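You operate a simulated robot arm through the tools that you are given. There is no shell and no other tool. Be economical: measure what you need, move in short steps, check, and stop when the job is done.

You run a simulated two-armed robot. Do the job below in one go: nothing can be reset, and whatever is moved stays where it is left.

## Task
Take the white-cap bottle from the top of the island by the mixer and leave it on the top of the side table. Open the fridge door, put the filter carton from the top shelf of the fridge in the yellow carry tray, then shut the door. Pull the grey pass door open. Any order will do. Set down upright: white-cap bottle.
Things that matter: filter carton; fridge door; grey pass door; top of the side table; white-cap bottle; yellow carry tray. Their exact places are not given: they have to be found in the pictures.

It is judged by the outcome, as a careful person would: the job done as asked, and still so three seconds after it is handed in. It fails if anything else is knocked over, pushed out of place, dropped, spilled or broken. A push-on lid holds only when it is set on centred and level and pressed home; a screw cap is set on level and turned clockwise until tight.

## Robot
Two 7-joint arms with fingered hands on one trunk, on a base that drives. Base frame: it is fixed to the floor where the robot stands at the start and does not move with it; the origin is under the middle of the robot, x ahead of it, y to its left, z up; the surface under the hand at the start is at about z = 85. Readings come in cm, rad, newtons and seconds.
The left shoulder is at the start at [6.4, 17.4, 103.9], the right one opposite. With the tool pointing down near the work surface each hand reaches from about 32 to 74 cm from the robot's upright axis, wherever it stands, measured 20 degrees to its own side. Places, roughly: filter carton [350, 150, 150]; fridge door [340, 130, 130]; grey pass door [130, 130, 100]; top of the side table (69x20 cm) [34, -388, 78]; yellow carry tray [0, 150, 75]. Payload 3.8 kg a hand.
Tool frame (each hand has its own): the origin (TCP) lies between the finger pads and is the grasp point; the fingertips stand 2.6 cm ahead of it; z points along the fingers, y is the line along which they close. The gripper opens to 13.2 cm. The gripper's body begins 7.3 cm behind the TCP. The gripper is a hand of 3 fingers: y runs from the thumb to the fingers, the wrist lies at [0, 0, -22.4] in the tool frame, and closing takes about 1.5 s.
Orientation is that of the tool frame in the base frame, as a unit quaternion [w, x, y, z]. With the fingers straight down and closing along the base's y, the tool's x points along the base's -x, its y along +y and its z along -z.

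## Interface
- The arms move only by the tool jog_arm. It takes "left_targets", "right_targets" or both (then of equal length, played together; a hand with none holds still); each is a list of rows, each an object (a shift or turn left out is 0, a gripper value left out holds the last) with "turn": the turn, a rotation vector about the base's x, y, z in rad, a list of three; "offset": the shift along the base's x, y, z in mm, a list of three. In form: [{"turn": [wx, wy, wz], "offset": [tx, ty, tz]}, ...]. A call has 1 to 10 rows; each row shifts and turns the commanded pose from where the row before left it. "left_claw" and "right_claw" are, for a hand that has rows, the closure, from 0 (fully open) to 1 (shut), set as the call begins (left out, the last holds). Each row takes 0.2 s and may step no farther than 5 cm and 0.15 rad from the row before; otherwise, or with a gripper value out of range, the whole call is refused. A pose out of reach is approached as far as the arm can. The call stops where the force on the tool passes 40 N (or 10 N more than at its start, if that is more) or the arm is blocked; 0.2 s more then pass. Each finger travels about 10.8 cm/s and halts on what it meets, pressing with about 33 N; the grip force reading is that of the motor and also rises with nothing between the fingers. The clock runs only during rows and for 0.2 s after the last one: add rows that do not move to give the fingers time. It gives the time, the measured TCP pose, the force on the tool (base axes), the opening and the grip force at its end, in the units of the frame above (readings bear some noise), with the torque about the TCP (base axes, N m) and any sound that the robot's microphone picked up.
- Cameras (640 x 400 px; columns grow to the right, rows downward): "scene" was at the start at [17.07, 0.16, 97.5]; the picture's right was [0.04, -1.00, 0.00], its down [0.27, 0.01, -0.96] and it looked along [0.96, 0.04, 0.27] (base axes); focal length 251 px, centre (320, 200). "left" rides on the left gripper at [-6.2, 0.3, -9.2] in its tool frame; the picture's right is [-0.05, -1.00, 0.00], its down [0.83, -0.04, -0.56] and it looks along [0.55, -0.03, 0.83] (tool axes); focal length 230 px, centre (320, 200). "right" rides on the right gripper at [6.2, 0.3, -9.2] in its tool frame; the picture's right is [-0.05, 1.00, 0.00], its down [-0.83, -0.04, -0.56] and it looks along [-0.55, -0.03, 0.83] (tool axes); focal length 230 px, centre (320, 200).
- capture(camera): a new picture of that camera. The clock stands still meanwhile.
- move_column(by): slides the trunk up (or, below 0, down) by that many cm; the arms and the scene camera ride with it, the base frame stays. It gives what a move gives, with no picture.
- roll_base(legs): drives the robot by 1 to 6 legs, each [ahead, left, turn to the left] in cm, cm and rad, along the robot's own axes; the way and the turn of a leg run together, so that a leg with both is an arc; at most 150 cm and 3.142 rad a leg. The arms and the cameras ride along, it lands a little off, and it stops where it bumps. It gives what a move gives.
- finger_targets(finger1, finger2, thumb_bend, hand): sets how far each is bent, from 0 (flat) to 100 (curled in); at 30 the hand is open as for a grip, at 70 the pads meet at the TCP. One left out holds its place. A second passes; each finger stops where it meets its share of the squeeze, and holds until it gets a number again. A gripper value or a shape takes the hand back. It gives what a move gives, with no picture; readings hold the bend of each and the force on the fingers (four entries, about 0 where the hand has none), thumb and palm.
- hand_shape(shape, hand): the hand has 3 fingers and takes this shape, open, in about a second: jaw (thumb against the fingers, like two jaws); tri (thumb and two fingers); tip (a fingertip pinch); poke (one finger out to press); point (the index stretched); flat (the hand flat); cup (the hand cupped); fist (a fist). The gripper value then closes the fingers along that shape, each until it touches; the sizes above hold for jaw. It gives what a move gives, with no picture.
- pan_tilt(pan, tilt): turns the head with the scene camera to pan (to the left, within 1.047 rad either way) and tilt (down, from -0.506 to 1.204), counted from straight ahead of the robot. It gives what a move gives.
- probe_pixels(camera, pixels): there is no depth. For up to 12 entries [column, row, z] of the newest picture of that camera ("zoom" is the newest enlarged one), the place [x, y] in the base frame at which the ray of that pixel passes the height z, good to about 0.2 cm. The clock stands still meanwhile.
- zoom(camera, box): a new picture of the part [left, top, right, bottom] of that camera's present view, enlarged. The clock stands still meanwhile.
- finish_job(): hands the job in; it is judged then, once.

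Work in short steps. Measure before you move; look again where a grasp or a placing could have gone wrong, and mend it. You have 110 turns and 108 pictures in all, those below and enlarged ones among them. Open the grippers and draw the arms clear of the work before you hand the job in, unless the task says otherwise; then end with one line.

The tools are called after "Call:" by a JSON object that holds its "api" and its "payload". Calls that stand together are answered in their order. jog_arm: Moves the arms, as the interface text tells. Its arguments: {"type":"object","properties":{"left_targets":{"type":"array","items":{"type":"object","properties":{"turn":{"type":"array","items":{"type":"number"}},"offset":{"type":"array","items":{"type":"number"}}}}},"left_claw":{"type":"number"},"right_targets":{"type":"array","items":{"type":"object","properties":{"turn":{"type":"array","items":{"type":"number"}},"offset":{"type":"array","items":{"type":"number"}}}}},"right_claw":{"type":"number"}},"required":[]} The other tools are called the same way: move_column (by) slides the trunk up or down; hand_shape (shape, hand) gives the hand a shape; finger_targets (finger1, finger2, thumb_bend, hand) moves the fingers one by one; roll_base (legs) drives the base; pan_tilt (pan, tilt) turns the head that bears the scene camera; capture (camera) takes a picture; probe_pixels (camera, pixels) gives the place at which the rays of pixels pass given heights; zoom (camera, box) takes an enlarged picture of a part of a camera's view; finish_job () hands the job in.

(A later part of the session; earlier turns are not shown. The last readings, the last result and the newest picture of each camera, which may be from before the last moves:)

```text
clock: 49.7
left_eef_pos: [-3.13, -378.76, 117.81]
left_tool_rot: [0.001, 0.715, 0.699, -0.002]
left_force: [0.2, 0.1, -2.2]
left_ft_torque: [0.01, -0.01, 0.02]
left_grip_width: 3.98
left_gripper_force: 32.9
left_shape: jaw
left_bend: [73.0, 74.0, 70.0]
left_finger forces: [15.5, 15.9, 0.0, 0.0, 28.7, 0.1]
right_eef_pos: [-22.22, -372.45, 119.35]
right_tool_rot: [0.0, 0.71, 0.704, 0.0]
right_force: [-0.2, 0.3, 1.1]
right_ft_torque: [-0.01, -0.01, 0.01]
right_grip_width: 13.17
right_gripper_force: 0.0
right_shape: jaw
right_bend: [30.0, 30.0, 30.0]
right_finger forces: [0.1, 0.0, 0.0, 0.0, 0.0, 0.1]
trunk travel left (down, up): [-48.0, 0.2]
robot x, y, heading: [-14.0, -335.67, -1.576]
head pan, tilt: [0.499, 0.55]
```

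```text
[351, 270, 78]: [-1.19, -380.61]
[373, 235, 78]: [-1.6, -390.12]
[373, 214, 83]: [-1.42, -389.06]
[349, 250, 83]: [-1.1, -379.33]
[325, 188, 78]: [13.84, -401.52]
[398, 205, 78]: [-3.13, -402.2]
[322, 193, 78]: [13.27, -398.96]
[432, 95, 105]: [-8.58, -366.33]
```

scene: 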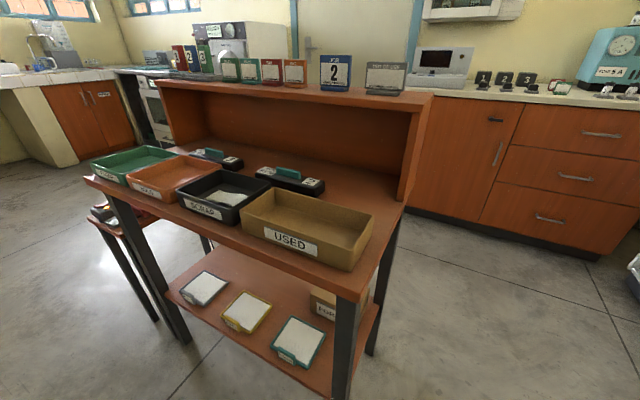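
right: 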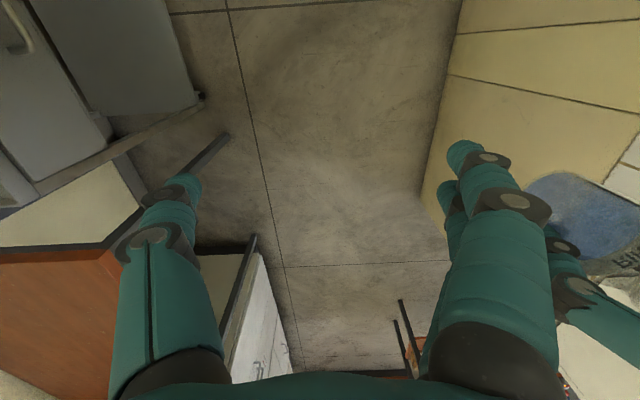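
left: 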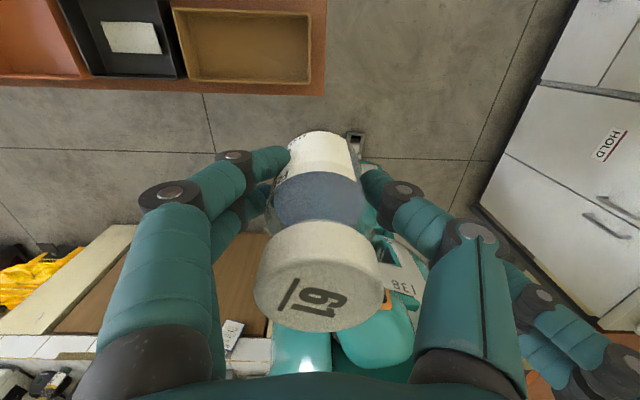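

Target (5.5, -395). I move the hand over it at height, then lower to about 4 cm above the surface.

Call:
{"api": "jog_arm", "payload": {"left_targets": [{"offset": [21, -40, 0]}, {"offset": [22, -41, 0]}, {"offset": [22, -41, 0]}, {"offset": [21, -41, 0]}, {}]}}

Call:
{"api": "jog_arm", "payload": {"left_targets": [{"offset": [0, 0, -45]}, {"offset": [0, 0, -45]}, {"offset": [0, 0, -45]}, {"offset": [0, 0, -45]}, {"offset": [0, 0, -45]}, {"offset": [0, 0, -45]}, {}]}}

Call:
{"api": "capture", "payload": {"camera": "scene"}}

Call:
{"api": "capture", "payload": {"camera": "left"}}

```text
clock: 50.9
left_eef_pos: [5.47, -395.23, 117.96]
left_tool_rot: [0.001, 0.716, 0.699, -0.003]
left_force: [-0.6, -0.7, -1.2]
left_ft_torque: [-0.03, 0.02, -0.01]
left_grip_width: 3.99
left_gripper_force: 33.4
left_shape: jaw
left_bend: [73.0, 74.0, 70.0]
left_finger forces: [15.6, 15.6, 0.0, 0.1, 28.7, 0.0]
right_eef_pos: [-22.22, -372.26, 119.35]
right_tool_rot: [0.0, 0.71, 0.704, 0.001]
right_force: [-0.1, -0.3, -0.5]
right_ft_torque: [0.02, 0.03, 0.03]
right_grip_width: 13.18
right_gripper_force: 0.0
right_shape: jaw
right_bend: [30.0, 30.0, 30.0]
right_finger forces: [0.0, 0.0, 0.0, 0.0, 0.1, 0.0]
trunk travel left (down, up): [-48.0, 0.2]
robot x, y, heading: [-13.26, -336.1, -1.573]
head pan, tilt: [0.499, 0.55]
```

```text
clock: 52.5
left_eef_pos: [5.17, -395.12, 90.76]
left_tool_rot: [0.002, 0.715, 0.699, -0.003]
left_force: [0.4, -0.5, -1.3]
left_ft_torque: [0.0, -0.02, 0.0]
left_grip_width: 3.95
left_gripper_force: 33.0
left_shape: jaw
left_bend: [73.0, 74.0, 70.0]
left_finger forces: [15.6, 15.8, 0.0, 0.1, 28.6, 0.1]
right_eef_pos: [-22.17, -372.45, 119.35]
right_tool_rot: [0.0, 0.71, 0.704, 0.0]
right_force: [-0.4, 0.6, 0.8]
right_ft_torque: [-0.01, 0.0, 0.02]
right_grip_width: 13.21
right_gripper_force: 0.0
right_shape: jaw
right_bend: [30.0, 30.0, 30.0]
right_finger forces: [0.0, 0.1, 0.0, 0.0, 0.0, 0.0]
trunk travel left (down, up): [-48.0, 0.2]
robot x, y, heading: [-13.79, -335.75, -1.575]
head pan, tilt: [0.499, 0.55]
```

```text
76 pictures are left
```

scene: 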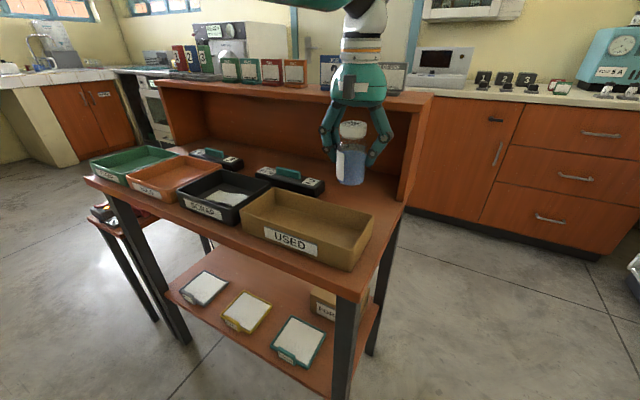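

```text
75 pictures are left
```

left: 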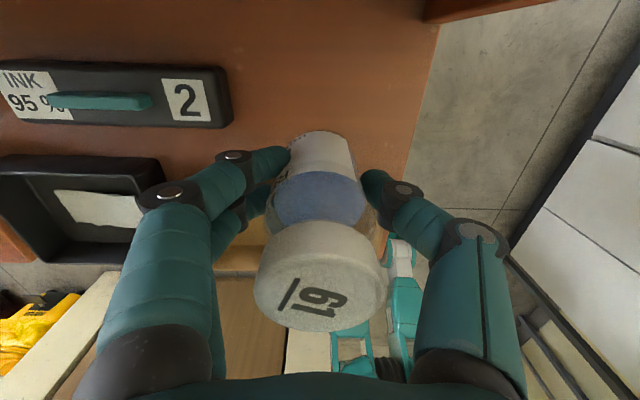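

The bottle is over the free spot, clear of box 2 and the tray. I lower in small steps to contact.

Call:
{"api": "jog_arm", "payload": {"left_targets": [{"offset": [0, 0, -30]}, {"offset": [0, 0, -25]}, {"offset": [0, 0, -8]}, {"offset": [0, 0, -4]}, {}]}}

```text
clock: 53.0
left_eef_pos: [5.2, -395.32, 88.39]
left_tool_rot: [0.01, 0.714, 0.7, -0.018]
left_force: [2.8, 29.9, 30.3]
left_ft_torque: [-5.04, 0.14, 0.27]
left_grip_width: 3.96
left_gripper_force: 33.3
left_shape: jaw
left_bend: [73.0, 74.0, 70.0]
left_finger forces: [15.7, 15.8, 0.1, 0.0, 28.7, 0.1]
right_eef_pos: [-22.04, -371.55, 119.75]
right_tool_rot: [0.003, 0.709, 0.705, -0.003]
right_force: [1.1, -0.4, 0.3]
right_ft_torque: [0.0, 0.04, -0.01]
right_grip_width: 13.19
right_gripper_force: 0.1
right_shape: jaw
right_bend: [30.0, 30.0, 30.0]
right_finger forces: [0.0, 0.0, 0.0, 0.0, 0.1, 0.0]
trunk travel left (down, up): [-48.0, 0.2]
robot x, y, heading: [-14.18, -335.87, -1.574]
head pan, tilt: [0.499, 0.55]
stopped in row 2 (left hand): the force on the tool passed its limit at 51 N (the readings are from after the stop); the commanded pose is now the measured one
```

Contact from the -y side about 17 cm above the TCP: the wrist met the hutch top's edge. I lift off and look.

Call:
{"api": "jog_arm", "payload": {"left_targets": [{"offset": [0, 8, 20]}, {"offset": [0, 0, 10]}, {}]}}

Call:
{"api": "capture", "payload": {"camera": "scene"}}

Call:
{"api": "zoom", "payload": {"camera": "scene", "box": [240, 0, 480, 150]}}

```text
clock: 53.8
left_eef_pos: [5.08, -395.14, 90.2]
left_tool_rot: [0.006, 0.713, 0.701, -0.012]
left_force: [0.7, 0.4, -0.5]
left_ft_torque: [0.02, 0.03, -0.04]
left_grip_width: 4.0
left_gripper_force: 32.2
left_shape: jaw
left_bend: [73.0, 74.0, 70.0]
left_finger forces: [15.6, 15.8, 0.0, 0.0, 28.7, 0.1]
right_eef_pos: [-22.1, -372.47, 119.2]
right_tool_rot: [0.0, 0.709, 0.705, -0.001]
right_force: [0.7, 0.0, 0.7]
right_ft_torque: [0.0, 0.01, 0.01]
right_grip_width: 13.16
right_gripper_force: 0.1
right_shape: jaw
right_bend: [30.0, 30.0, 30.0]
right_finger forces: [0.1, 0.0, 0.0, 0.0, 0.1, 0.1]
trunk travel left (down, up): [-48.0, 0.2]
robot x, y, heading: [-13.78, -335.82, -1.576]
head pan, tilt: [0.499, 0.55]
```

```text
74 pictures are left
```

scene: 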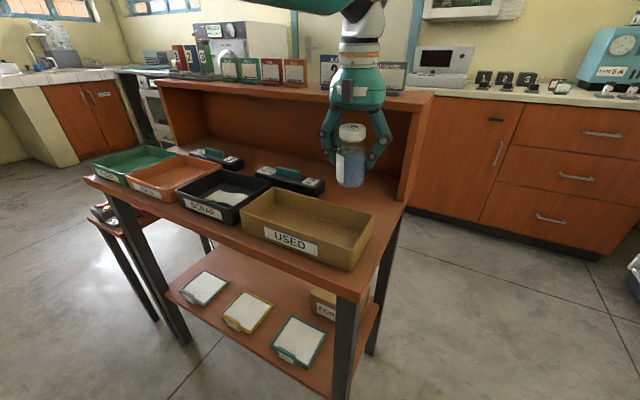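

```text
2.67 times, centred on (360, 75) of scene
```

zoom: 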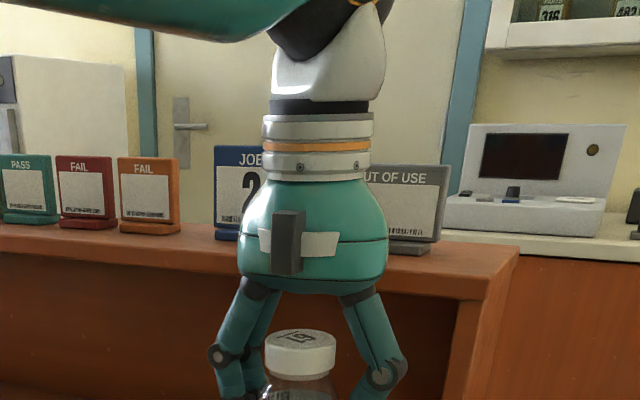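

The signs are unmoved; the contact point (6.5 cm ahead, 10 cm above TCP) is the camera side of the hand against the hutch board. I raise, draw back, and try turning the hand about the vertical so that the camera faces away from the hutch.

Call:
{"api": "jog_arm", "payload": {"left_targets": [{"offset": [0, 30, 30]}, {"offset": [0, 30, 40]}, {"offset": [0, 30, 45]}, {"offset": [0, 30, 45]}, {"offset": [0, 30, 45]}, {"offset": [0, 0, 45]}, {}]}}

Call:
{"api": "jog_arm", "payload": {"left_targets": [{"turn": [0, 0, 0.15]}, {"turn": [0, 0, 0.15]}, {"turn": [0, 0, 0.15]}, {"turn": [0, 0, 0.15]}, {"turn": [0, 0, 0.15]}, {"turn": [0, 0, 0.15]}, {"turn": [0, 0, 0.15]}, {"turn": [0, 0, 0.15]}, {"turn": [0, 0, 0.15]}, {"turn": [0, 0, 0.15]}]}}

```text
refused: row 3 steps farther than a row can; nothing moved
```

```text
clock: 56.0
left_eef_pos: [5.22, -394.84, 90.31]
left_tool_rot: [0.014, 0.044, 0.999, -0.003]
left_force: [0.3, -1.0, -1.4]
left_ft_torque: [0.0, 0.0, 0.04]
left_grip_width: 4.0
left_gripper_force: 33.5
left_shape: jaw
left_bend: [73.0, 74.0, 70.0]
left_finger forces: [15.5, 15.8, 0.0, 0.0, 28.8, 0.0]
right_eef_pos: [-22.2, -372.35, 119.43]
right_tool_rot: [0.0, 0.71, 0.704, 0.0]
right_force: [-0.5, -0.6, 0.2]
right_ft_torque: [-0.02, 0.04, 0.01]
right_grip_width: 13.17
right_gripper_force: 0.1
right_shape: jaw
right_bend: [30.0, 30.0, 30.0]
right_finger forces: [0.1, 0.0, 0.0, 0.1, 0.0, 0.0]
trunk travel left (down, up): [-48.0, 0.2]
robot x, y, heading: [-13.79, -336.01, -1.581]
head pan, tilt: [0.499, 0.55]
```

The rotation by 1.5 rad went fine in place (the lift was refused for a too-long row). I raise now and continue the turn.

Call:
{"api": "jog_arm", "payload": {"left_targets": [{"offset": [0, 20, 40]}, {"offset": [0, 20, 40]}, {"offset": [0, 20, 40]}, {"offset": [0, 20, 40]}, {"offset": [0, 20, 40]}, {}]}}

Call:
{"api": "jog_arm", "payload": {"left_targets": [{"turn": [0, 0, 0.15]}, {"turn": [0, 0, 0.15]}, {"turn": [0, 0, 0.15]}, {"turn": [0, 0, 0.15]}, {"turn": [0, 0, 0.15]}, {"turn": [0, 0, 0.15]}, {"turn": [0, 0, 0.15]}, {"turn": [0, 0, 0.15]}, {"turn": [0, 0, 0.15]}, {"turn": [0, 0, 0.15]}]}}

```text
clock: 57.4
left_eef_pos: [5.09, -385.18, 110.36]
left_tool_rot: [0.015, 0.045, 0.999, -0.004]
left_force: [0.5, -0.4, -1.2]
left_ft_torque: [0.03, -0.01, 0.01]
left_grip_width: 4.0
left_gripper_force: 33.4
left_shape: jaw
left_bend: [73.0, 74.0, 70.0]
left_finger forces: [15.6, 15.7, 0.1, 0.0, 28.7, 0.0]
right_eef_pos: [-22.18, -372.46, 119.33]
right_tool_rot: [0.0, 0.709, 0.705, 0.0]
right_force: [-0.5, -0.7, -0.2]
right_ft_torque: [-0.04, 0.0, 0.04]
right_grip_width: 13.17
right_gripper_force: 0.0
right_shape: jaw
right_bend: [30.0, 30.0, 30.0]
right_finger forces: [0.0, 0.0, 0.0, 0.0, 0.1, 0.1]
trunk travel left (down, up): [-48.0, 0.2]
robot x, y, heading: [-13.53, -336.33, -1.578]
head pan, tilt: [0.499, 0.55]
```

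```text
clock: 59.6
left_eef_pos: [5.21, -384.97, 110.27]
left_tool_rot: [0.014, -0.649, 0.761, 0.007]
left_force: [0.2, 0.3, -0.8]
left_ft_torque: [0.0, 0.01, -0.01]
left_grip_width: 3.97
left_gripper_force: 33.3
left_shape: jaw
left_bend: [73.0, 74.0, 70.0]
left_finger forces: [15.5, 15.8, 0.1, 0.0, 28.6, 0.0]
right_eef_pos: [-22.07, -372.39, 119.39]
right_tool_rot: [0.001, 0.71, 0.704, 0.001]
right_force: [-0.3, 0.0, -0.5]
right_ft_torque: [0.03, -0.01, -0.01]
right_grip_width: 13.19
right_gripper_force: 0.0
right_shape: jaw
right_bend: [30.0, 30.0, 30.0]
right_finger forces: [0.0, 0.0, 0.1, 0.0, 0.1, 0.1]
trunk travel left (down, up): [-48.0, 0.2]
robot x, y, heading: [-13.81, -336.16, -1.578]
head pan, tilt: [0.499, 0.55]
```

3.0 rad reached. The tool axis reads tilted (0.012, 0.029); I correct the tilt with turn [-0.029, 0.012, 0] and add the last 0.15 rad, then look.

Call:
{"api": "jog_arm", "payload": {"left_targets": [{"turn": [0, 0, 0.15]}, {"turn": [-0.029, 0.012, 0]}, {}]}}

Call:
{"api": "capture", "payload": {"camera": "scene"}}

Call:
{"api": "capture", "payload": {"camera": "left"}}

```text
clock: 60.4
left_eef_pos: [5.21, -385.0, 110.3]
left_tool_rot: [-0.002, -0.702, 0.712, 0.0]
left_force: [-0.2, 0.3, -0.7]
left_ft_torque: [-0.01, 0.0, 0.02]
left_grip_width: 3.98
left_gripper_force: 32.7
left_shape: jaw
left_bend: [73.0, 74.0, 70.0]
left_finger forces: [15.5, 15.8, 0.0, 0.1, 28.6, 0.1]
right_eef_pos: [-22.19, -372.4, 119.37]
right_tool_rot: [0.001, 0.71, 0.705, 0.0]
right_force: [-0.3, -0.9, -0.8]
right_ft_torque: [-0.01, -0.03, -0.04]
right_grip_width: 13.21
right_gripper_force: 0.1
right_shape: jaw
right_bend: [30.0, 30.0, 30.0]
right_finger forces: [0.0, 0.0, 0.1, 0.0, 0.1, 0.0]
trunk travel left (down, up): [-48.0, 0.2]
robot x, y, heading: [-14.14, -336.09, -1.577]
head pan, tilt: [0.499, 0.55]
```

```text
72 pictures are left
```

scene: 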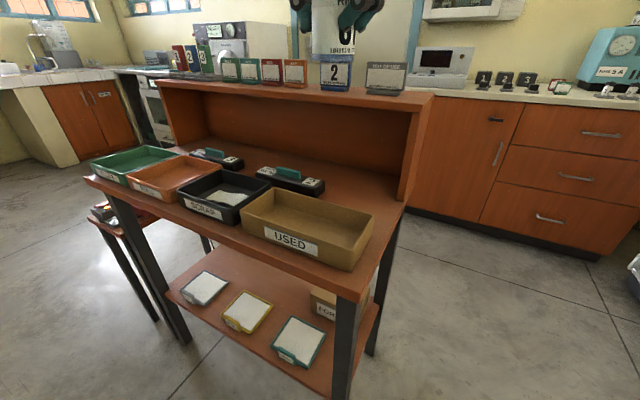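

```text
71 pictures are left
```

left: 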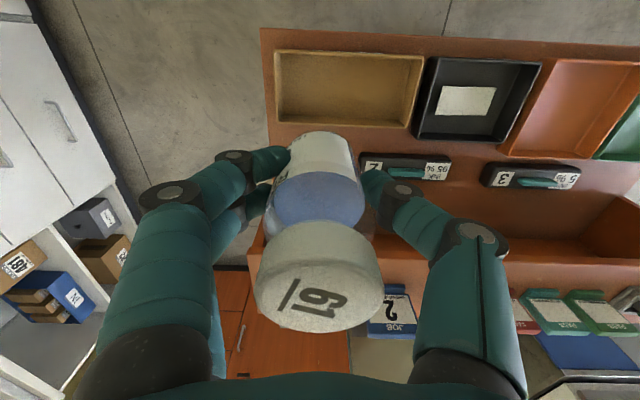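

Now the camera looks at the hutch from the robot side. I probe the hutch's top front edge and the tray rear.

Call:
{"api": "probe_pixels", "payload": {"camera": "left", "pixels": [[560, 262, 105], [560, 262, 102], [560, 262, 100], [560, 236, 98], [420, 127, 83], [275, 122, 83], [367, 155, 82], [395, 300, 110]]}}

Call:
{"api": "probe_pixels", "payload": {"camera": "scene", "pixels": [[300, 98, 100], [300, 98, 102], [300, 98, 104], [300, 98, 106]]}}

```text
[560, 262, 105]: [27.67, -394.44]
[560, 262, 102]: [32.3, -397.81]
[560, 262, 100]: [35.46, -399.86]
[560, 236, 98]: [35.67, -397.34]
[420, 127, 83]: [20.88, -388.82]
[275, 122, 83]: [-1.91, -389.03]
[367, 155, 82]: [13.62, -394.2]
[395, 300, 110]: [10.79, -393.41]
```

```text
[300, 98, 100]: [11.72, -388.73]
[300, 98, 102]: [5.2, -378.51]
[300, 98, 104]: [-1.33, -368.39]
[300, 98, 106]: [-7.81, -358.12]
```

Hutch edge is at about y ≈ -402, z ≈ 97.5; palm half-depth is small now. I go to y = -394.6 and lower to z ≈ 87.

Call:
{"api": "jog_arm", "payload": {"left_targets": [{"offset": [0, -48, 0]}, {"offset": [0, -48, 0]}, {"offset": [0, 0, -45]}, {"offset": [0, 0, -45]}, {"offset": [0, 0, -45]}, {"offset": [0, 0, -45]}, {"offset": [0, 0, -30]}, {"offset": [0, 0, -20]}, {}]}}

Call:
{"api": "capture", "payload": {"camera": "left"}}

Call:
{"api": "capture", "payload": {"camera": "scene"}}

```text
clock: 62.4
left_eef_pos: [5.08, -394.55, 87.36]
left_tool_rot: [-0.001, -0.702, 0.712, 0.001]
left_force: [0.4, 0.0, -1.2]
left_ft_torque: [0.03, -0.01, 0.03]
left_grip_width: 3.96
left_gripper_force: 33.4
left_shape: jaw
left_bend: [73.0, 74.0, 70.0]
left_finger forces: [15.6, 15.6, 0.0, 0.1, 28.5, 0.1]
right_eef_pos: [-22.17, -372.33, 119.31]
right_tool_rot: [0.0, 0.709, 0.705, 0.0]
right_force: [0.3, -1.5, 0.1]
right_ft_torque: [0.0, 0.01, 0.01]
right_grip_width: 13.17
right_gripper_force: 0.0
right_shape: jaw
right_bend: [30.0, 30.0, 30.0]
right_finger forces: [0.0, 0.0, 0.1, 0.0, 0.0, 0.0]
trunk travel left (down, up): [-48.0, 0.2]
robot x, y, heading: [-13.76, -335.75, -1.577]
head pan, tilt: [0.499, 0.55]
```

```text
70 pictures are left
```

left: 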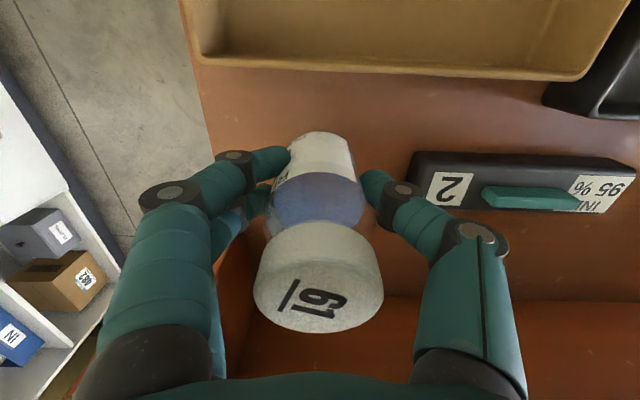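

```text
69 pictures are left
```

scene: 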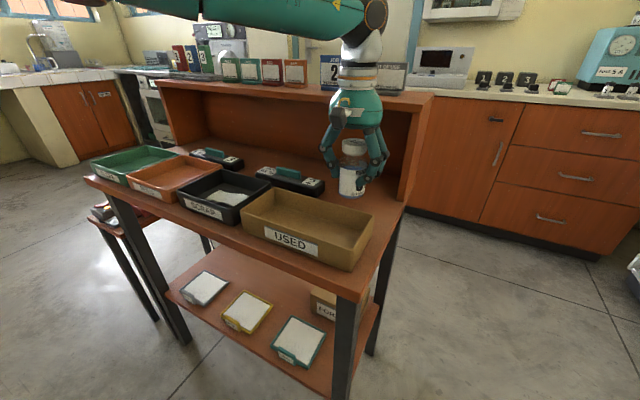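

Passed the former contact height without force, and all is clear around the bottle. I lower in small steps to touch-down.

Call:
{"api": "jog_arm", "payload": {"left_targets": [{"offset": [0, 0, -20]}, {"offset": [0, 0, -8]}, {"offset": [0, 0, -4]}, {"offset": [0, 0, -2]}, {}]}}

```text
clock: 63.6
left_eef_pos: [5.03, -394.61, 83.9]
left_tool_rot: [-0.002, -0.702, 0.712, 0.001]
left_force: [0.8, -1.5, -1.1]
left_ft_torque: [0.02, -0.01, 0.0]
left_grip_width: 3.94
left_gripper_force: 33.1
left_shape: jaw
left_bend: [73.0, 74.0, 70.0]
left_finger forces: [15.5, 15.7, 0.1, 0.0, 28.5, 0.0]
right_eef_pos: [-22.2, -372.39, 119.41]
right_tool_rot: [0.0, 0.71, 0.705, 0.0]
right_force: [-0.7, 1.1, 0.0]
right_ft_torque: [0.0, -0.01, 0.03]
right_grip_width: 13.18
right_gripper_force: 0.0
right_shape: jaw
right_bend: [30.0, 30.0, 30.0]
right_finger forces: [0.0, 0.0, 0.0, 0.0, 0.1, 0.0]
trunk travel left (down, up): [-48.0, 0.2]
robot x, y, heading: [-14.09, -335.92, -1.577]
head pan, tilt: [0.499, 0.55]
```

No contact yet; I lower in 1–1.5 mm steps watching the force.

Call:
{"api": "jog_arm", "payload": {"left_targets": [{"offset": [0, 0, -1.5]}, {"offset": [0, 0, -1]}, {}]}}

```text
clock: 64.4
left_eef_pos: [5.12, -394.59, 83.77]
left_tool_rot: [-0.003, -0.702, 0.712, 0.0]
left_force: [0.4, -0.8, 2.1]
left_ft_torque: [0.01, 0.02, 0.0]
left_grip_width: 3.96
left_gripper_force: 33.0
left_shape: jaw
left_bend: [73.0, 74.0, 70.0]
left_finger forces: [15.6, 15.9, 0.0, 0.0, 29.1, 0.1]
right_eef_pos: [-22.14, -372.3, 119.32]
right_tool_rot: [0.001, 0.709, 0.705, 0.0]
right_force: [0.7, 0.0, 0.2]
right_ft_torque: [0.04, -0.04, 0.0]
right_grip_width: 13.18
right_gripper_force: 0.1
right_shape: jaw
right_bend: [30.0, 30.0, 30.0]
right_finger forces: [0.1, 0.1, 0.1, 0.0, 0.0, 0.0]
trunk travel left (down, up): [-48.0, 0.2]
robot x, y, heading: [-13.83, -335.9, -1.578]
head pan, tilt: [0.499, 0.55]
```

Touch-down at z = 83.77 (force +3 N). I open the hand partway to 6.6 cm.

Call:
{"api": "jog_arm", "payload": {"left_targets": [{}, {}, {}, {}], "left_claw": 0.48}}

Call:
{"api": "capture", "payload": {"camera": "left"}}

```text
clock: 65.4
left_eef_pos: [5.1, -394.55, 83.65]
left_tool_rot: [-0.001, -0.702, 0.712, 0.001]
left_force: [-0.4, 0.4, 0.4]
left_ft_torque: [0.02, -0.02, -0.04]
left_grip_width: 6.79
left_gripper_force: 0.0
left_shape: jaw
left_bend: [73.0, 73.0, 70.0]
left_finger forces: [0.0, 0.0, 0.0, 0.1, 0.1, 0.1]
right_eef_pos: [-22.03, -372.32, 119.24]
right_tool_rot: [0.0, 0.71, 0.704, 0.0]
right_force: [-0.1, -0.3, -0.4]
right_ft_torque: [-0.05, 0.0, -0.01]
right_grip_width: 13.18
right_gripper_force: 0.0
right_shape: jaw
right_bend: [30.0, 30.0, 30.0]
right_finger forces: [0.0, 0.0, 0.0, 0.0, 0.0, 0.0]
trunk travel left (down, up): [-48.0, 0.2]
robot x, y, heading: [-14.15, -335.97, -1.581]
head pan, tilt: [0.499, 0.55]
```

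```text
68 pictures are left
```

left: 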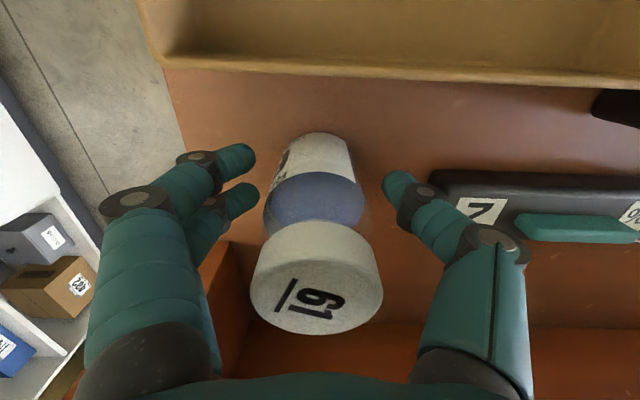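

The bottle stands free between the fingers. I raise straight up slowly, then draw back.

Call:
{"api": "jog_arm", "payload": {"left_targets": [{"offset": [0, 0, 20]}, {"offset": [0, 0, 30]}, {"offset": [0, 0, 40]}, {"offset": [0, 0, 45]}, {"offset": [0, 0, 45]}, {"offset": [0, 0, 45]}, {"offset": [0, 0, 45]}, {"offset": [0, 45, 0]}, {"offset": [0, 45, 0]}, {"offset": [0, 45, 0]}]}}

Call:
{"api": "capture", "payload": {"camera": "scene"}}

```text
clock: 67.6
left_eef_pos: [5.04, -381.14, 110.53]
left_tool_rot: [-0.002, -0.703, 0.712, 0.001]
left_force: [-0.7, 0.3, 0.1]
left_ft_torque: [-0.03, 0.0, -0.01]
left_grip_width: 6.79
left_gripper_force: 0.0
left_shape: jaw
left_bend: [72.0, 72.0, 70.0]
left_finger forces: [0.0, 0.0, 0.0, 0.0, 0.0, 0.1]
right_eef_pos: [-22.07, -372.24, 119.37]
right_tool_rot: [0.0, 0.71, 0.704, 0.0]
right_force: [-0.3, -0.2, 0.0]
right_ft_torque: [-0.01, 0.0, 0.03]
right_grip_width: 13.17
right_gripper_force: 0.0
right_shape: jaw
right_bend: [30.0, 30.0, 30.0]
right_finger forces: [0.0, 0.0, 0.1, 0.0, 0.1, 0.0]
trunk travel left (down, up): [-48.0, 0.2]
robot x, y, heading: [-13.62, -336.09, -1.575]
head pan, tilt: [0.499, 0.55]
```

```text
67 pictures are left
```

scene: 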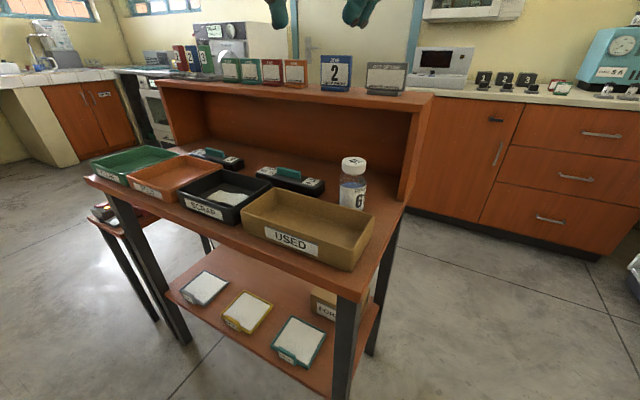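

The bottle stands upright, nothing else moved. I turn the left hand back (−3.15 rad) while drawing it in.

Call:
{"api": "jog_arm", "payload": {"left_targets": [{"turn": [0, 0, -0.15], "offset": [0, 4, 8]}, {"turn": [0, 0, -0.15], "offset": [0, 4, 8]}, {"turn": [0, 0, -0.15], "offset": [0, 4, 0]}, {"turn": [0, 0, -0.15]}, {"turn": [0, 0, -0.15]}, {"turn": [0, 0, -0.15]}, {"turn": [0, 0, -0.15]}, {"turn": [0, 0, -0.15]}, {"turn": [0, 0, -0.15]}, {"turn": [0, 0, -0.15]}], "left_claw": 0}}

Call:
{"api": "jog_arm", "payload": {"left_targets": [{"turn": [0, 0, -0.15]}, {"turn": [0, 0, -0.15]}, {"turn": [0, 0, -0.15]}, {"turn": [0, 0, -0.15]}, {"turn": [0, 0, -0.15]}, {"turn": [0, 0, -0.15]}, {"turn": [0, 0, -0.15]}, {"turn": [0, 0, -0.15]}, {"turn": [0, 0, -0.15]}, {"turn": [0, 0, -0.15], "offset": [-20, 0, 0]}]}}

Call:
{"api": "roll_base", "payload": {"legs": [[-10, -10, 0], [-15, -44, 0], [-60, 0, 0]]}}

```text
clock: 69.8
left_eef_pos: [5.14, -379.94, 112.38]
left_tool_rot: [-0.001, -0.027, 1.0, 0.002]
left_force: [0.2, -0.7, -0.3]
left_ft_torque: [0.01, 0.0, -0.02]
left_grip_width: 13.2
left_gripper_force: 0.0
left_shape: jaw
left_bend: [30.0, 30.0, 30.0]
left_finger forces: [0.1, 0.0, 0.1, 0.0, 0.1, 0.0]
right_eef_pos: [-22.1, -372.34, 119.27]
right_tool_rot: [0.0, 0.709, 0.705, 0.0]
right_force: [-0.8, 1.1, 0.5]
right_ft_torque: [-0.01, -0.01, 0.03]
right_grip_width: 13.19
right_gripper_force: 0.0
right_shape: jaw
right_bend: [30.0, 30.0, 30.0]
right_finger forces: [0.0, 0.0, 0.1, 0.0, 0.1, 0.0]
trunk travel left (down, up): [-48.0, 0.2]
robot x, y, heading: [-14.07, -336.07, -1.575]
head pan, tilt: [0.499, 0.55]
```

```text
clock: 72.0
left_eef_pos: [3.17, -380.06, 112.09]
left_tool_rot: [0.002, 0.66, 0.751, 0.002]
left_force: [0.3, -0.2, 0.4]
left_ft_torque: [-0.02, -0.01, 0.03]
left_grip_width: 13.2
left_gripper_force: 0.2
left_shape: jaw
left_bend: [30.0, 30.0, 30.0]
left_finger forces: [0.1, 0.0, 0.0, 0.0, 0.0, 0.0]
right_eef_pos: [-22.25, -372.32, 119.36]
right_tool_rot: [0.0, 0.71, 0.705, 0.0]
right_force: [-0.3, 0.1, -0.2]
right_ft_torque: [-0.02, 0.0, -0.04]
right_grip_width: 13.18
right_gripper_force: 0.0
right_shape: jaw
right_bend: [30.0, 30.0, 30.0]
right_finger forces: [0.0, 0.0, 0.0, 0.1, 0.0, 0.0]
trunk travel left (down, up): [-48.0, 0.2]
robot x, y, heading: [-13.98, -336.12, -1.577]
head pan, tilt: [0.499, 0.55]
```

```text
clock: 80.7
left_eef_pos: [-50.9, -293.37, 112.09]
left_tool_rot: [0.001, 0.659, 0.752, 0.002]
left_force: [-0.3, -0.2, -0.1]
left_ft_torque: [0.03, 0.01, -0.02]
left_grip_width: 13.2
left_gripper_force: 0.0
left_shape: jaw
left_bend: [30.0, 30.0, 30.0]
left_finger forces: [0.0, 0.1, 0.1, 0.1, 0.1, 0.0]
right_eef_pos: [-76.4, -285.86, 119.37]
right_tool_rot: [0.0, 0.709, 0.705, 0.0]
right_force: [0.1, -0.8, -0.6]
right_ft_torque: [0.02, -0.05, 0.0]
right_grip_width: 13.21
right_gripper_force: 0.1
right_shape: jaw
right_bend: [30.0, 30.0, 30.0]
right_finger forces: [0.0, 0.0, 0.0, 0.0, 0.1, 0.1]
trunk travel left (down, up): [-48.0, 0.2]
robot x, y, heading: [-68.24, -249.54, -1.575]
head pan, tilt: [0.499, 0.55]
```

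I finish the hand turn, lower the trunk, and reverse along the aisle.

Call:
{"api": "jog_arm", "payload": {"left_targets": [{"turn": [0, 0, -0.13], "offset": [-30, 0, 0]}, {"offset": [-30, 0, 0]}, {}]}}

Call:
{"api": "move_column", "payload": {"by": -13}}

Call:
{"api": "roll_base", "payload": {"legs": [[-120, 0, 0], [-80, 15, 0]]}}

```text
clock: 81.5
left_eef_pos: [-56.87, -293.5, 112.29]
left_tool_rot: [0.002, 0.707, 0.707, 0.001]
left_force: [-0.5, 0.2, 0.0]
left_ft_torque: [0.0, 0.02, 0.0]
left_grip_width: 13.22
left_gripper_force: 0.1
left_shape: jaw
left_bend: [30.0, 30.0, 30.0]
left_finger forces: [0.0, 0.0, 0.0, 0.1, 0.0, 0.0]
right_eef_pos: [-76.12, -285.83, 119.3]
right_tool_rot: [0.0, 0.709, 0.705, 0.0]
right_force: [0.8, -0.2, -0.1]
right_ft_torque: [0.01, 0.02, 0.01]
right_grip_width: 13.19
right_gripper_force: 0.0
right_shape: jaw
right_bend: [30.0, 30.0, 30.0]
right_finger forces: [0.0, 0.0, 0.0, 0.0, 0.0, 0.0]
trunk travel left (down, up): [-48.0, 0.2]
robot x, y, heading: [-68.07, -249.21, -1.575]
head pan, tilt: [0.499, 0.55]
```

```text
clock: 83.0
left_eef_pos: [-56.86, -293.31, 99.28]
left_tool_rot: [0.001, 0.707, 0.708, 0.001]
left_force: [-0.3, -0.6, -0.2]
left_ft_torque: [-0.03, 0.02, -0.02]
left_grip_width: 13.17
left_gripper_force: 0.1
left_shape: jaw
left_bend: [30.0, 30.0, 30.0]
left_finger forces: [0.0, 0.1, 0.0, 0.0, 0.0, 0.0]
right_eef_pos: [-76.31, -285.87, 106.32]
right_tool_rot: [0.002, 0.709, 0.706, -0.001]
right_force: [0.1, 0.1, 0.1]
right_ft_torque: [0.02, -0.01, 0.0]
right_grip_width: 13.19
right_gripper_force: 0.0
right_shape: jaw
right_bend: [30.0, 30.0, 30.0]
right_finger forces: [0.1, 0.0, 0.0, 0.0, 0.0, 0.1]
trunk travel left (down, up): [-35.0, 13.2]
robot x, y, heading: [-68.56, -249.5, -1.575]
head pan, tilt: [0.499, 0.55]
```

```text
clock: 93.2
left_eef_pos: [-41.44, -91.03, 99.21]
left_tool_rot: [0.002, 0.705, 0.709, 0.001]
left_force: [0.4, 0.3, 0.6]
left_ft_torque: [0.0, -0.01, 0.0]
left_grip_width: 13.19
left_gripper_force: 0.0
left_shape: jaw
left_bend: [30.0, 30.0, 30.0]
left_finger forces: [0.1, 0.0, 0.0, 0.0, 0.0, 0.0]
right_eef_pos: [-60.74, -83.52, 106.36]
right_tool_rot: [0.0, 0.708, 0.706, 0.0]
right_force: [1.0, -0.1, 0.1]
right_ft_torque: [0.01, -0.01, -0.02]
right_grip_width: 13.18
right_gripper_force: 0.0
right_shape: jaw
right_bend: [30.0, 30.0, 30.0]
right_finger forces: [0.0, 0.0, 0.0, 0.0, 0.0, 0.0]
trunk travel left (down, up): [-35.0, 13.2]
robot x, y, heading: [-52.53, -47.38, -1.573]
head pan, tilt: [0.499, 0.55]
```

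Back in the start aisle. I turn left to face toward +y and look at the left part of the room.

Call:
{"api": "roll_base", "payload": {"legs": [[0, 0, 1.4], [0, 0, 1.5]]}}

Call:
{"api": "pan_tilt", "payload": {"pan": -0.4, "tilt": 0.2}}

Call:
{"api": "capture", "payload": {"camera": "scene"}}

Call:
{"api": "pan_tilt", "payload": {"pan": 0.4, "tilt": 0.2}}

Call:
{"api": "capture", "payload": {"camera": "scene"}}

```text
clock: 100.7
left_eef_pos: [-52.97, -2.0, 99.13]
left_tool_rot: [-0.002, -0.616, 0.788, 0.001]
left_force: [0.0, 0.1, -0.3]
left_ft_torque: [0.02, -0.01, 0.01]
left_grip_width: 13.18
left_gripper_force: 0.1
left_shape: jaw
left_bend: [30.0, 30.0, 30.0]
left_finger forces: [0.0, 0.0, 0.0, 0.1, 0.0, 0.0]
right_eef_pos: [-36.13, -13.97, 106.42]
right_tool_rot: [0.0, -0.612, 0.791, -0.001]
right_force: [0.3, 0.6, 0.0]
right_ft_torque: [-0.02, 0.01, -0.03]
right_grip_width: 13.2
right_gripper_force: 0.1
right_shape: jaw
right_bend: [30.0, 30.0, 30.0]
right_finger forces: [0.1, 0.1, 0.0, 0.0, 0.0, 0.0]
trunk travel left (down, up): [-35.0, 13.2]
robot x, y, heading: [-52.77, -47.27, 1.32]
head pan, tilt: [0.499, 0.55]
```

```text
clock: 101.8
left_eef_pos: [-53.06, -2.11, 99.22]
left_tool_rot: [-0.001, -0.616, 0.788, 0.002]
left_force: [0.0, 0.3, 0.5]
left_ft_torque: [-0.03, 0.0, -0.04]
left_grip_width: 13.2
left_gripper_force: 0.0
left_shape: jaw
left_bend: [30.0, 30.0, 30.0]
left_finger forces: [0.0, 0.1, 0.0, 0.0, 0.1, 0.0]
right_eef_pos: [-36.04, -13.96, 106.38]
right_tool_rot: [0.0, -0.613, 0.79, 0.0]
right_force: [0.5, 0.1, 0.4]
right_ft_torque: [0.02, 0.0, 0.02]
right_grip_width: 13.2
right_gripper_force: 0.0
right_shape: jaw
right_bend: [30.0, 30.0, 30.0]
right_finger forces: [0.1, 0.0, 0.1, 0.0, 0.0, 0.0]
trunk travel left (down, up): [-35.0, 13.2]
robot x, y, heading: [-52.59, -47.19, 1.324]
head pan, tilt: [-0.4, 0.201]
```

```text
66 pictures are left
```

scene: 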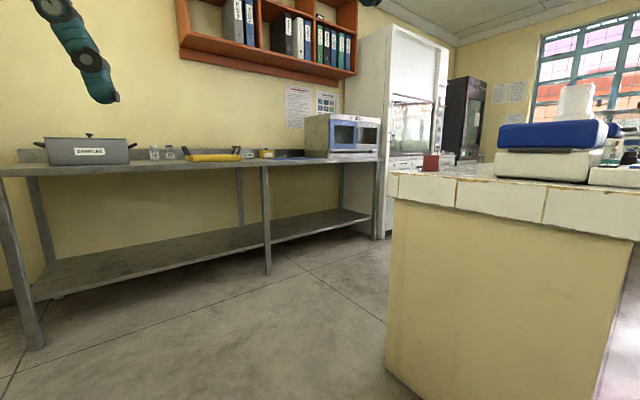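

```text
clock: 103.0
left_eef_pos: [-53.07, -2.01, 99.09]
left_tool_rot: [-0.001, -0.616, 0.788, 0.002]
left_force: [0.0, 0.0, -0.5]
left_ft_torque: [0.01, 0.02, -0.01]
left_grip_width: 13.17
left_gripper_force: 0.0
left_shape: jaw
left_bend: [30.0, 30.0, 30.0]
left_finger forces: [0.0, 0.0, 0.0, 0.1, 0.0, 0.0]
right_eef_pos: [-35.92, -14.05, 106.44]
right_tool_rot: [0.0, -0.613, 0.79, 0.0]
right_force: [-0.6, -1.3, 0.0]
right_ft_torque: [-0.02, 0.02, 0.01]
right_grip_width: 13.18
right_gripper_force: 0.0
right_shape: jaw
right_bend: [30.0, 30.0, 30.0]
right_finger forces: [0.1, 0.0, 0.0, 0.0, 0.0, 0.0]
trunk travel left (down, up): [-35.0, 13.2]
robot x, y, heading: [-52.79, -47.17, 1.321]
head pan, tilt: [0.4, 0.201]
```

```text
65 pictures are left
```

scene: 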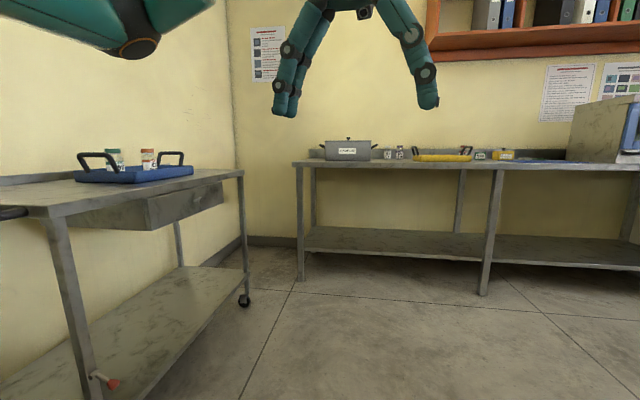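

The yellow tray sits on the bench along y ≈ 150. The tall white unit and the dark fridge are further along +x. I measure the corridor.

Call:
{"api": "probe_pixels", "payload": {"camera": "scene", "pixels": [[295, 167, 75], [640, 170, 75], [490, 170, 75], [441, 158, 76], [412, 158, 76], [300, 280, 0], [483, 294, 0], [245, 305, 0], [80, 395, 0], [245, 172, 75]]}}

Call:
{"api": "zoom", "payload": {"camera": "scene", "box": [300, 100, 640, 260]}}

```text
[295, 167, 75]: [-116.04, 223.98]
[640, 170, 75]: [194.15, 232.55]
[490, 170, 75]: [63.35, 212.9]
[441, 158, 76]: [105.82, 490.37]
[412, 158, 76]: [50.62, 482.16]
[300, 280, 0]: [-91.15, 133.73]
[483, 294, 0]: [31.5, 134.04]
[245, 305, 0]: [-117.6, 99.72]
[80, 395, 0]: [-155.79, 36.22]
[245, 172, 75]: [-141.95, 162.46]
```

```text
1.88 times, centred on (470, 180) of scene
```

zoom: 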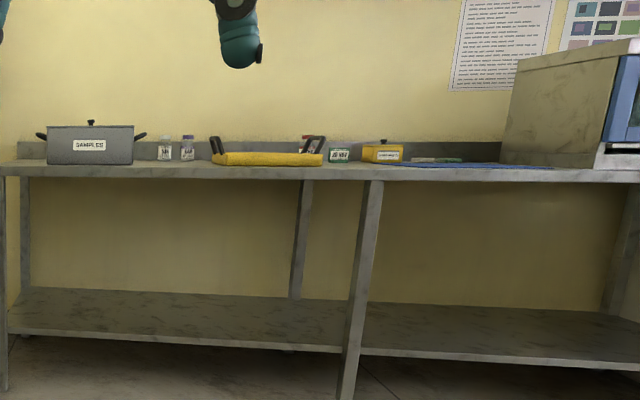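

Bench front is y ≈ 133, island edge y ≈ 28. I turn to face +x and strafe left into the corridor at y ≈ 78.

Call:
{"api": "roll_base", "payload": {"legs": [[0, 0, -1.321], [0, 125, 0]]}}

Call:
{"api": "pan_tilt", "payload": {"pan": 0.15, "tilt": 0.1}}

Call:
{"api": "capture", "payload": {"camera": "scene"}}

```text
clock: 117.3
left_eef_pos: [-7.78, 87.27, 99.12]
left_tool_rot: [0.0, 0.009, 1.0, 0.002]
left_force: [-0.5, 1.3, -0.2]
left_ft_torque: [0.01, -0.01, -0.01]
left_grip_width: 13.17
left_gripper_force: 0.1
left_shape: jaw
left_bend: [30.0, 30.0, 30.0]
left_finger forces: [0.0, 0.0, 0.0, 0.0, 0.0, 0.0]
right_eef_pos: [-15.7, 68.05, 106.33]
right_tool_rot: [0.0, 0.013, 1.0, -0.001]
right_force: [-0.2, 0.3, 0.5]
right_ft_torque: [-0.01, 0.02, 0.0]
right_grip_width: 13.2
right_gripper_force: 0.1
right_shape: jaw
right_bend: [30.0, 30.0, 30.0]
right_finger forces: [0.1, 0.1, 0.0, 0.0, 0.0, 0.0]
trunk travel left (down, up): [-35.0, 13.2]
robot x, y, heading: [-51.88, 77.03, -0.026]
head pan, tilt: [0.4, 0.201]
```

```text
clock: 118.1
left_eef_pos: [-7.87, 87.27, 99.06]
left_tool_rot: [0.0, 0.009, 1.0, 0.002]
left_force: [-0.3, 0.5, 0.1]
left_ft_torque: [0.0, -0.01, -0.01]
left_grip_width: 13.19
left_gripper_force: 0.0
left_shape: jaw
left_bend: [30.0, 30.0, 30.0]
left_finger forces: [0.0, 0.0, 0.1, 0.0, 0.1, 0.1]
right_eef_pos: [-15.64, 68.09, 106.36]
right_tool_rot: [0.0, 0.013, 1.0, -0.001]
right_force: [-0.5, 0.3, 0.0]
right_ft_torque: [-0.02, -0.03, -0.02]
right_grip_width: 13.19
right_gripper_force: 0.1
right_shape: jaw
right_bend: [30.0, 30.0, 30.0]
right_finger forces: [0.1, 0.0, 0.1, 0.1, 0.0, 0.1]
trunk travel left (down, up): [-35.0, 13.2]
robot x, y, heading: [-51.63, 76.65, -0.024]
head pan, tilt: [0.15, 0.099]
```

```text
63 pictures are left
```

scene: 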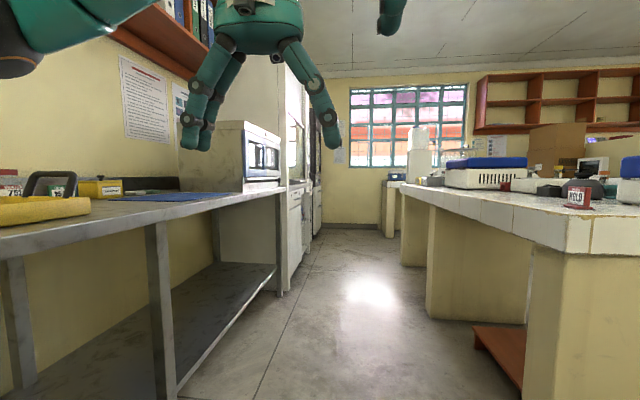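

The corridor ahead is clear. I correct the heading and drive 90 cm ahead to look at the tall unit's front for the pass door.

Call:
{"api": "roll_base", "payload": {"legs": [[90, 0, 0.026]]}}

Call:
{"api": "pan_tilt", "payload": {"pan": 0.45, "tilt": 0.1}}

Call:
{"api": "capture", "payload": {"camera": "scene"}}

```text
clock: 122.8
left_eef_pos: [80.72, 87.3, 99.16]
left_tool_rot: [-0.001, -0.003, 1.0, 0.002]
left_force: [0.7, 0.2, -1.0]
left_ft_torque: [0.04, 0.01, -0.01]
left_grip_width: 13.17
left_gripper_force: 0.0
left_shape: jaw
left_bend: [30.0, 30.0, 30.0]
left_finger forces: [0.0, 0.1, 0.0, 0.1, 0.0, 0.1]
right_eef_pos: [73.12, 67.98, 106.35]
right_tool_rot: [0.0, 0.001, 1.0, 0.0]
right_force: [0.0, 0.0, 0.3]
right_ft_torque: [-0.03, -0.01, 0.0]
right_grip_width: 13.17
right_gripper_force: 0.0
right_shape: jaw
right_bend: [30.0, 30.0, 30.0]
right_finger forces: [0.0, 0.0, 0.1, 0.0, 0.0, 0.0]
trunk travel left (down, up): [-35.0, 13.2]
robot x, y, heading: [36.79, 75.31, 0.001]
head pan, tilt: [0.15, 0.099]
```

```text
clock: 123.6
left_eef_pos: [80.58, 87.39, 99.24]
left_tool_rot: [-0.001, -0.003, 1.0, 0.001]
left_force: [-0.6, -0.1, -0.4]
left_ft_torque: [-0.03, 0.01, 0.01]
left_grip_width: 13.21
left_gripper_force: 0.0
left_shape: jaw
left_bend: [30.0, 30.0, 30.0]
left_finger forces: [0.0, 0.0, 0.0, 0.0, 0.0, 0.1]
right_eef_pos: [73.03, 67.88, 106.28]
right_tool_rot: [0.0, 0.001, 1.0, 0.001]
right_force: [0.1, 0.6, 0.2]
right_ft_torque: [-0.02, 0.04, -0.02]
right_grip_width: 13.18
right_gripper_force: 0.1
right_shape: jaw
right_bend: [30.0, 30.0, 30.0]
right_finger forces: [0.0, 0.1, 0.0, 0.1, 0.0, 0.0]
trunk travel left (down, up): [-35.0, 13.2]
robot x, y, heading: [36.73, 75.63, 0.0]
head pan, tilt: [0.45, 0.099]
```

```text
62 pictures are left
```

scene: 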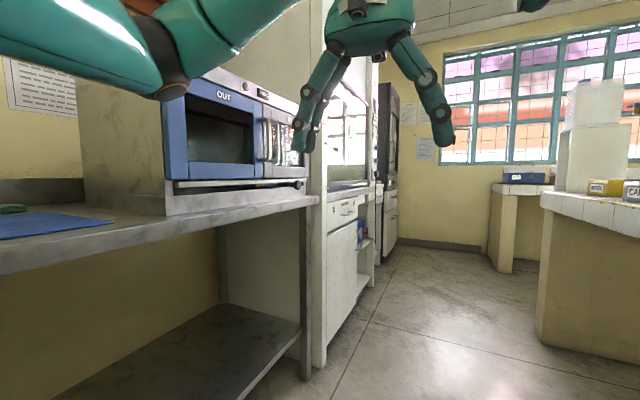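

The box on the bench looks like a pass box: blue door "OUT" and a grey door with a handle at (270,135). I zoom in.

Call:
{"api": "zoom", "payload": {"camera": "scene", "box": [150, 60, 330, 220]}}

Call:
{"api": "probe_pixels", "payload": {"camera": "scene", "pixels": [[168, 215, 75], [318, 198, 75], [310, 380, 0], [320, 365, 0]]}}

```text
2.50 times, centred on (240, 140) of scene
```

zoom: 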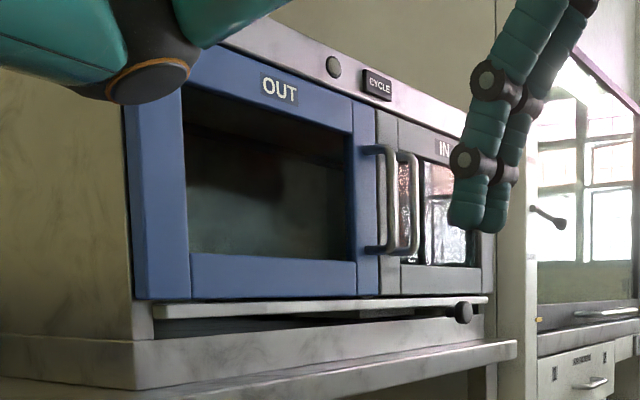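

```text
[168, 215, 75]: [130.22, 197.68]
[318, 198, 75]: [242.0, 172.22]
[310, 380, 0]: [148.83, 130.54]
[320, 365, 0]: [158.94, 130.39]
```

It is a pass box: blue OUT door and grey IN door (handle bars side by side near x ≈ 123, z ≈ 105). I tuck the left hand, drive to x ≈ 103 and turn to face the box.

Call:
{"api": "jog_arm", "payload": {"left_targets": [{"offset": [-40, 20, 30]}, {"offset": [-40, 20, 30]}, {}]}}

Call:
{"api": "roll_base", "payload": {"legs": [[66, -3, 0], [0, 0, 1.571]]}}

Call:
{"api": "pan_tilt", "payload": {"pan": -0.2, "tilt": 0}}

Call:
{"api": "capture", "payload": {"camera": "scene"}}

```text
refused: row 1 steps farther than a row can; nothing moved
```

```text
clock: 131.1
left_eef_pos: [94.0, 116.97, 99.17]
left_tool_rot: [-0.001, -0.693, 0.721, 0.002]
left_force: [-0.4, 0.2, -0.9]
left_ft_torque: [-0.02, -0.01, 0.0]
left_grip_width: 13.21
left_gripper_force: 0.0
left_shape: jaw
left_bend: [30.0, 30.0, 30.0]
left_finger forces: [0.0, 0.0, 0.1, 0.1, 0.0, 0.1]
right_eef_pos: [113.16, 108.59, 106.31]
right_tool_rot: [0.0, -0.691, 0.723, 0.0]
right_force: [0.2, -0.4, 0.3]
right_ft_torque: [0.01, 0.0, -0.02]
right_grip_width: 13.18
right_gripper_force: 0.0
right_shape: jaw
right_bend: [30.0, 30.0, 30.0]
right_finger forces: [0.1, 0.0, 0.0, 0.1, 0.0, 0.0]
trunk travel left (down, up): [-35.0, 13.2]
robot x, y, heading: [104.16, 72.62, 1.528]
head pan, tilt: [0.45, 0.099]
```

```text
clock: 132.1
left_eef_pos: [94.05, 116.95, 99.19]
left_tool_rot: [0.0, -0.693, 0.721, 0.001]
left_force: [0.3, -0.8, 0.3]
left_ft_torque: [0.02, -0.01, -0.01]
left_grip_width: 13.17
left_gripper_force: 0.1
left_shape: jaw
left_bend: [30.0, 30.0, 30.0]
left_finger forces: [0.1, 0.1, 0.1, 0.0, 0.0, 0.1]
right_eef_pos: [113.15, 108.48, 106.33]
right_tool_rot: [-0.001, -0.691, 0.723, 0.0]
right_force: [0.0, 0.1, -0.6]
right_ft_torque: [0.01, -0.01, 0.02]
right_grip_width: 13.18
right_gripper_force: 0.1
right_shape: jaw
right_bend: [30.0, 30.0, 30.0]
right_finger forces: [0.0, 0.0, 0.0, 0.0, 0.1, 0.0]
trunk travel left (down, up): [-35.0, 13.2]
robot x, y, heading: [103.58, 72.67, 1.533]
head pan, tilt: [-0.201, 0.0]
```

```text
60 pictures are left
```

scene: 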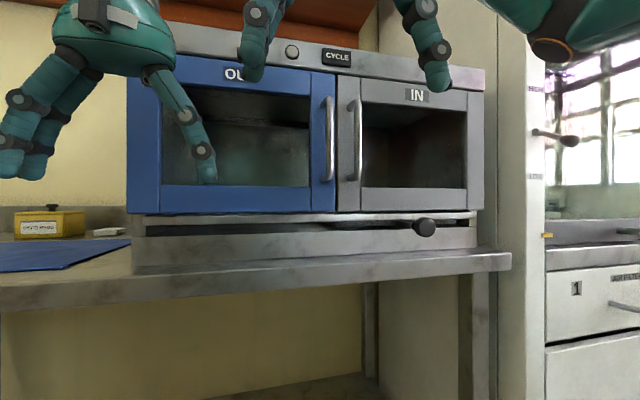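

Now both doors face me; grey IN door's handle bar is at col 356, rows 98–180. I take the right hand's view to triangulate.

Call:
{"api": "capture", "payload": {"camera": "right"}}

Call:
{"api": "probe_pixels", "payload": {"camera": "scene", "pixels": [[356, 180, 100], [356, 180, 101], [356, 180, 102], [356, 98, 115], [356, 98, 120], [470, 190, 98], [500, 260, 75], [140, 275, 75], [484, 85, 118], [484, 85, 122]]}}

```text
59 pictures are left
```

right: 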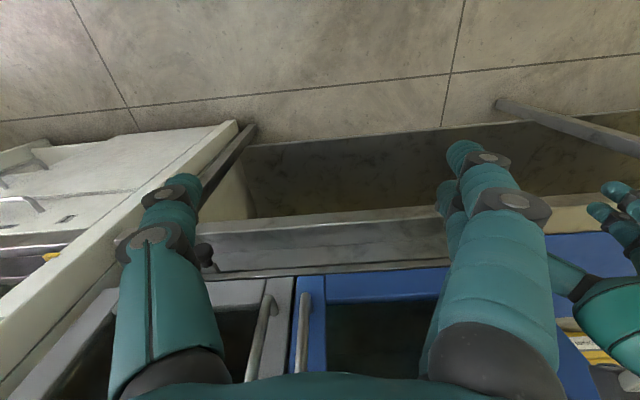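

```text
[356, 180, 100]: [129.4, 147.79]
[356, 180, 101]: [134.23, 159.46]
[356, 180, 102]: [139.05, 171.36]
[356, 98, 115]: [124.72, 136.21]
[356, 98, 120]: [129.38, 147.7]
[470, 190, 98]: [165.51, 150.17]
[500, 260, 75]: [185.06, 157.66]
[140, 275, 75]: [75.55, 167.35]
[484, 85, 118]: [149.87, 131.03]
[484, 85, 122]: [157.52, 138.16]
```

I intersect: probe the grey handle's bottom end in the right view (271,298) at several heights.

Call:
{"api": "probe_pixels", "payload": {"camera": "right", "pixels": [[271, 298, 98], [271, 298, 99], [271, 298, 100], [271, 298, 101], [305, 296, 98], [305, 296, 99], [205, 255, 92], [240, 283, 95]]}}

Call:
{"api": "zoom", "payload": {"camera": "scene", "box": [290, 40, 530, 260]}}

```text
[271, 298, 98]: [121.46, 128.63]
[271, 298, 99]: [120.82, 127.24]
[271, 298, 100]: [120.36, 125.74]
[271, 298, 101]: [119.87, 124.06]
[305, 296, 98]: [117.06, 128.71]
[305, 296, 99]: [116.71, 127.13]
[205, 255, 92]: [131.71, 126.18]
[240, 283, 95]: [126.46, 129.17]
```

```text
1.82 times, centred on (410, 150) of scene
```

zoom: 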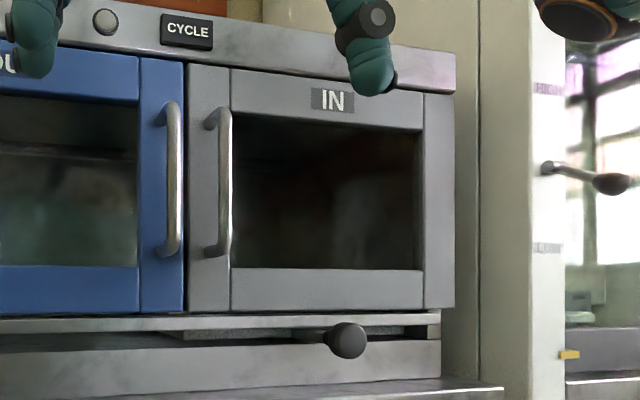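

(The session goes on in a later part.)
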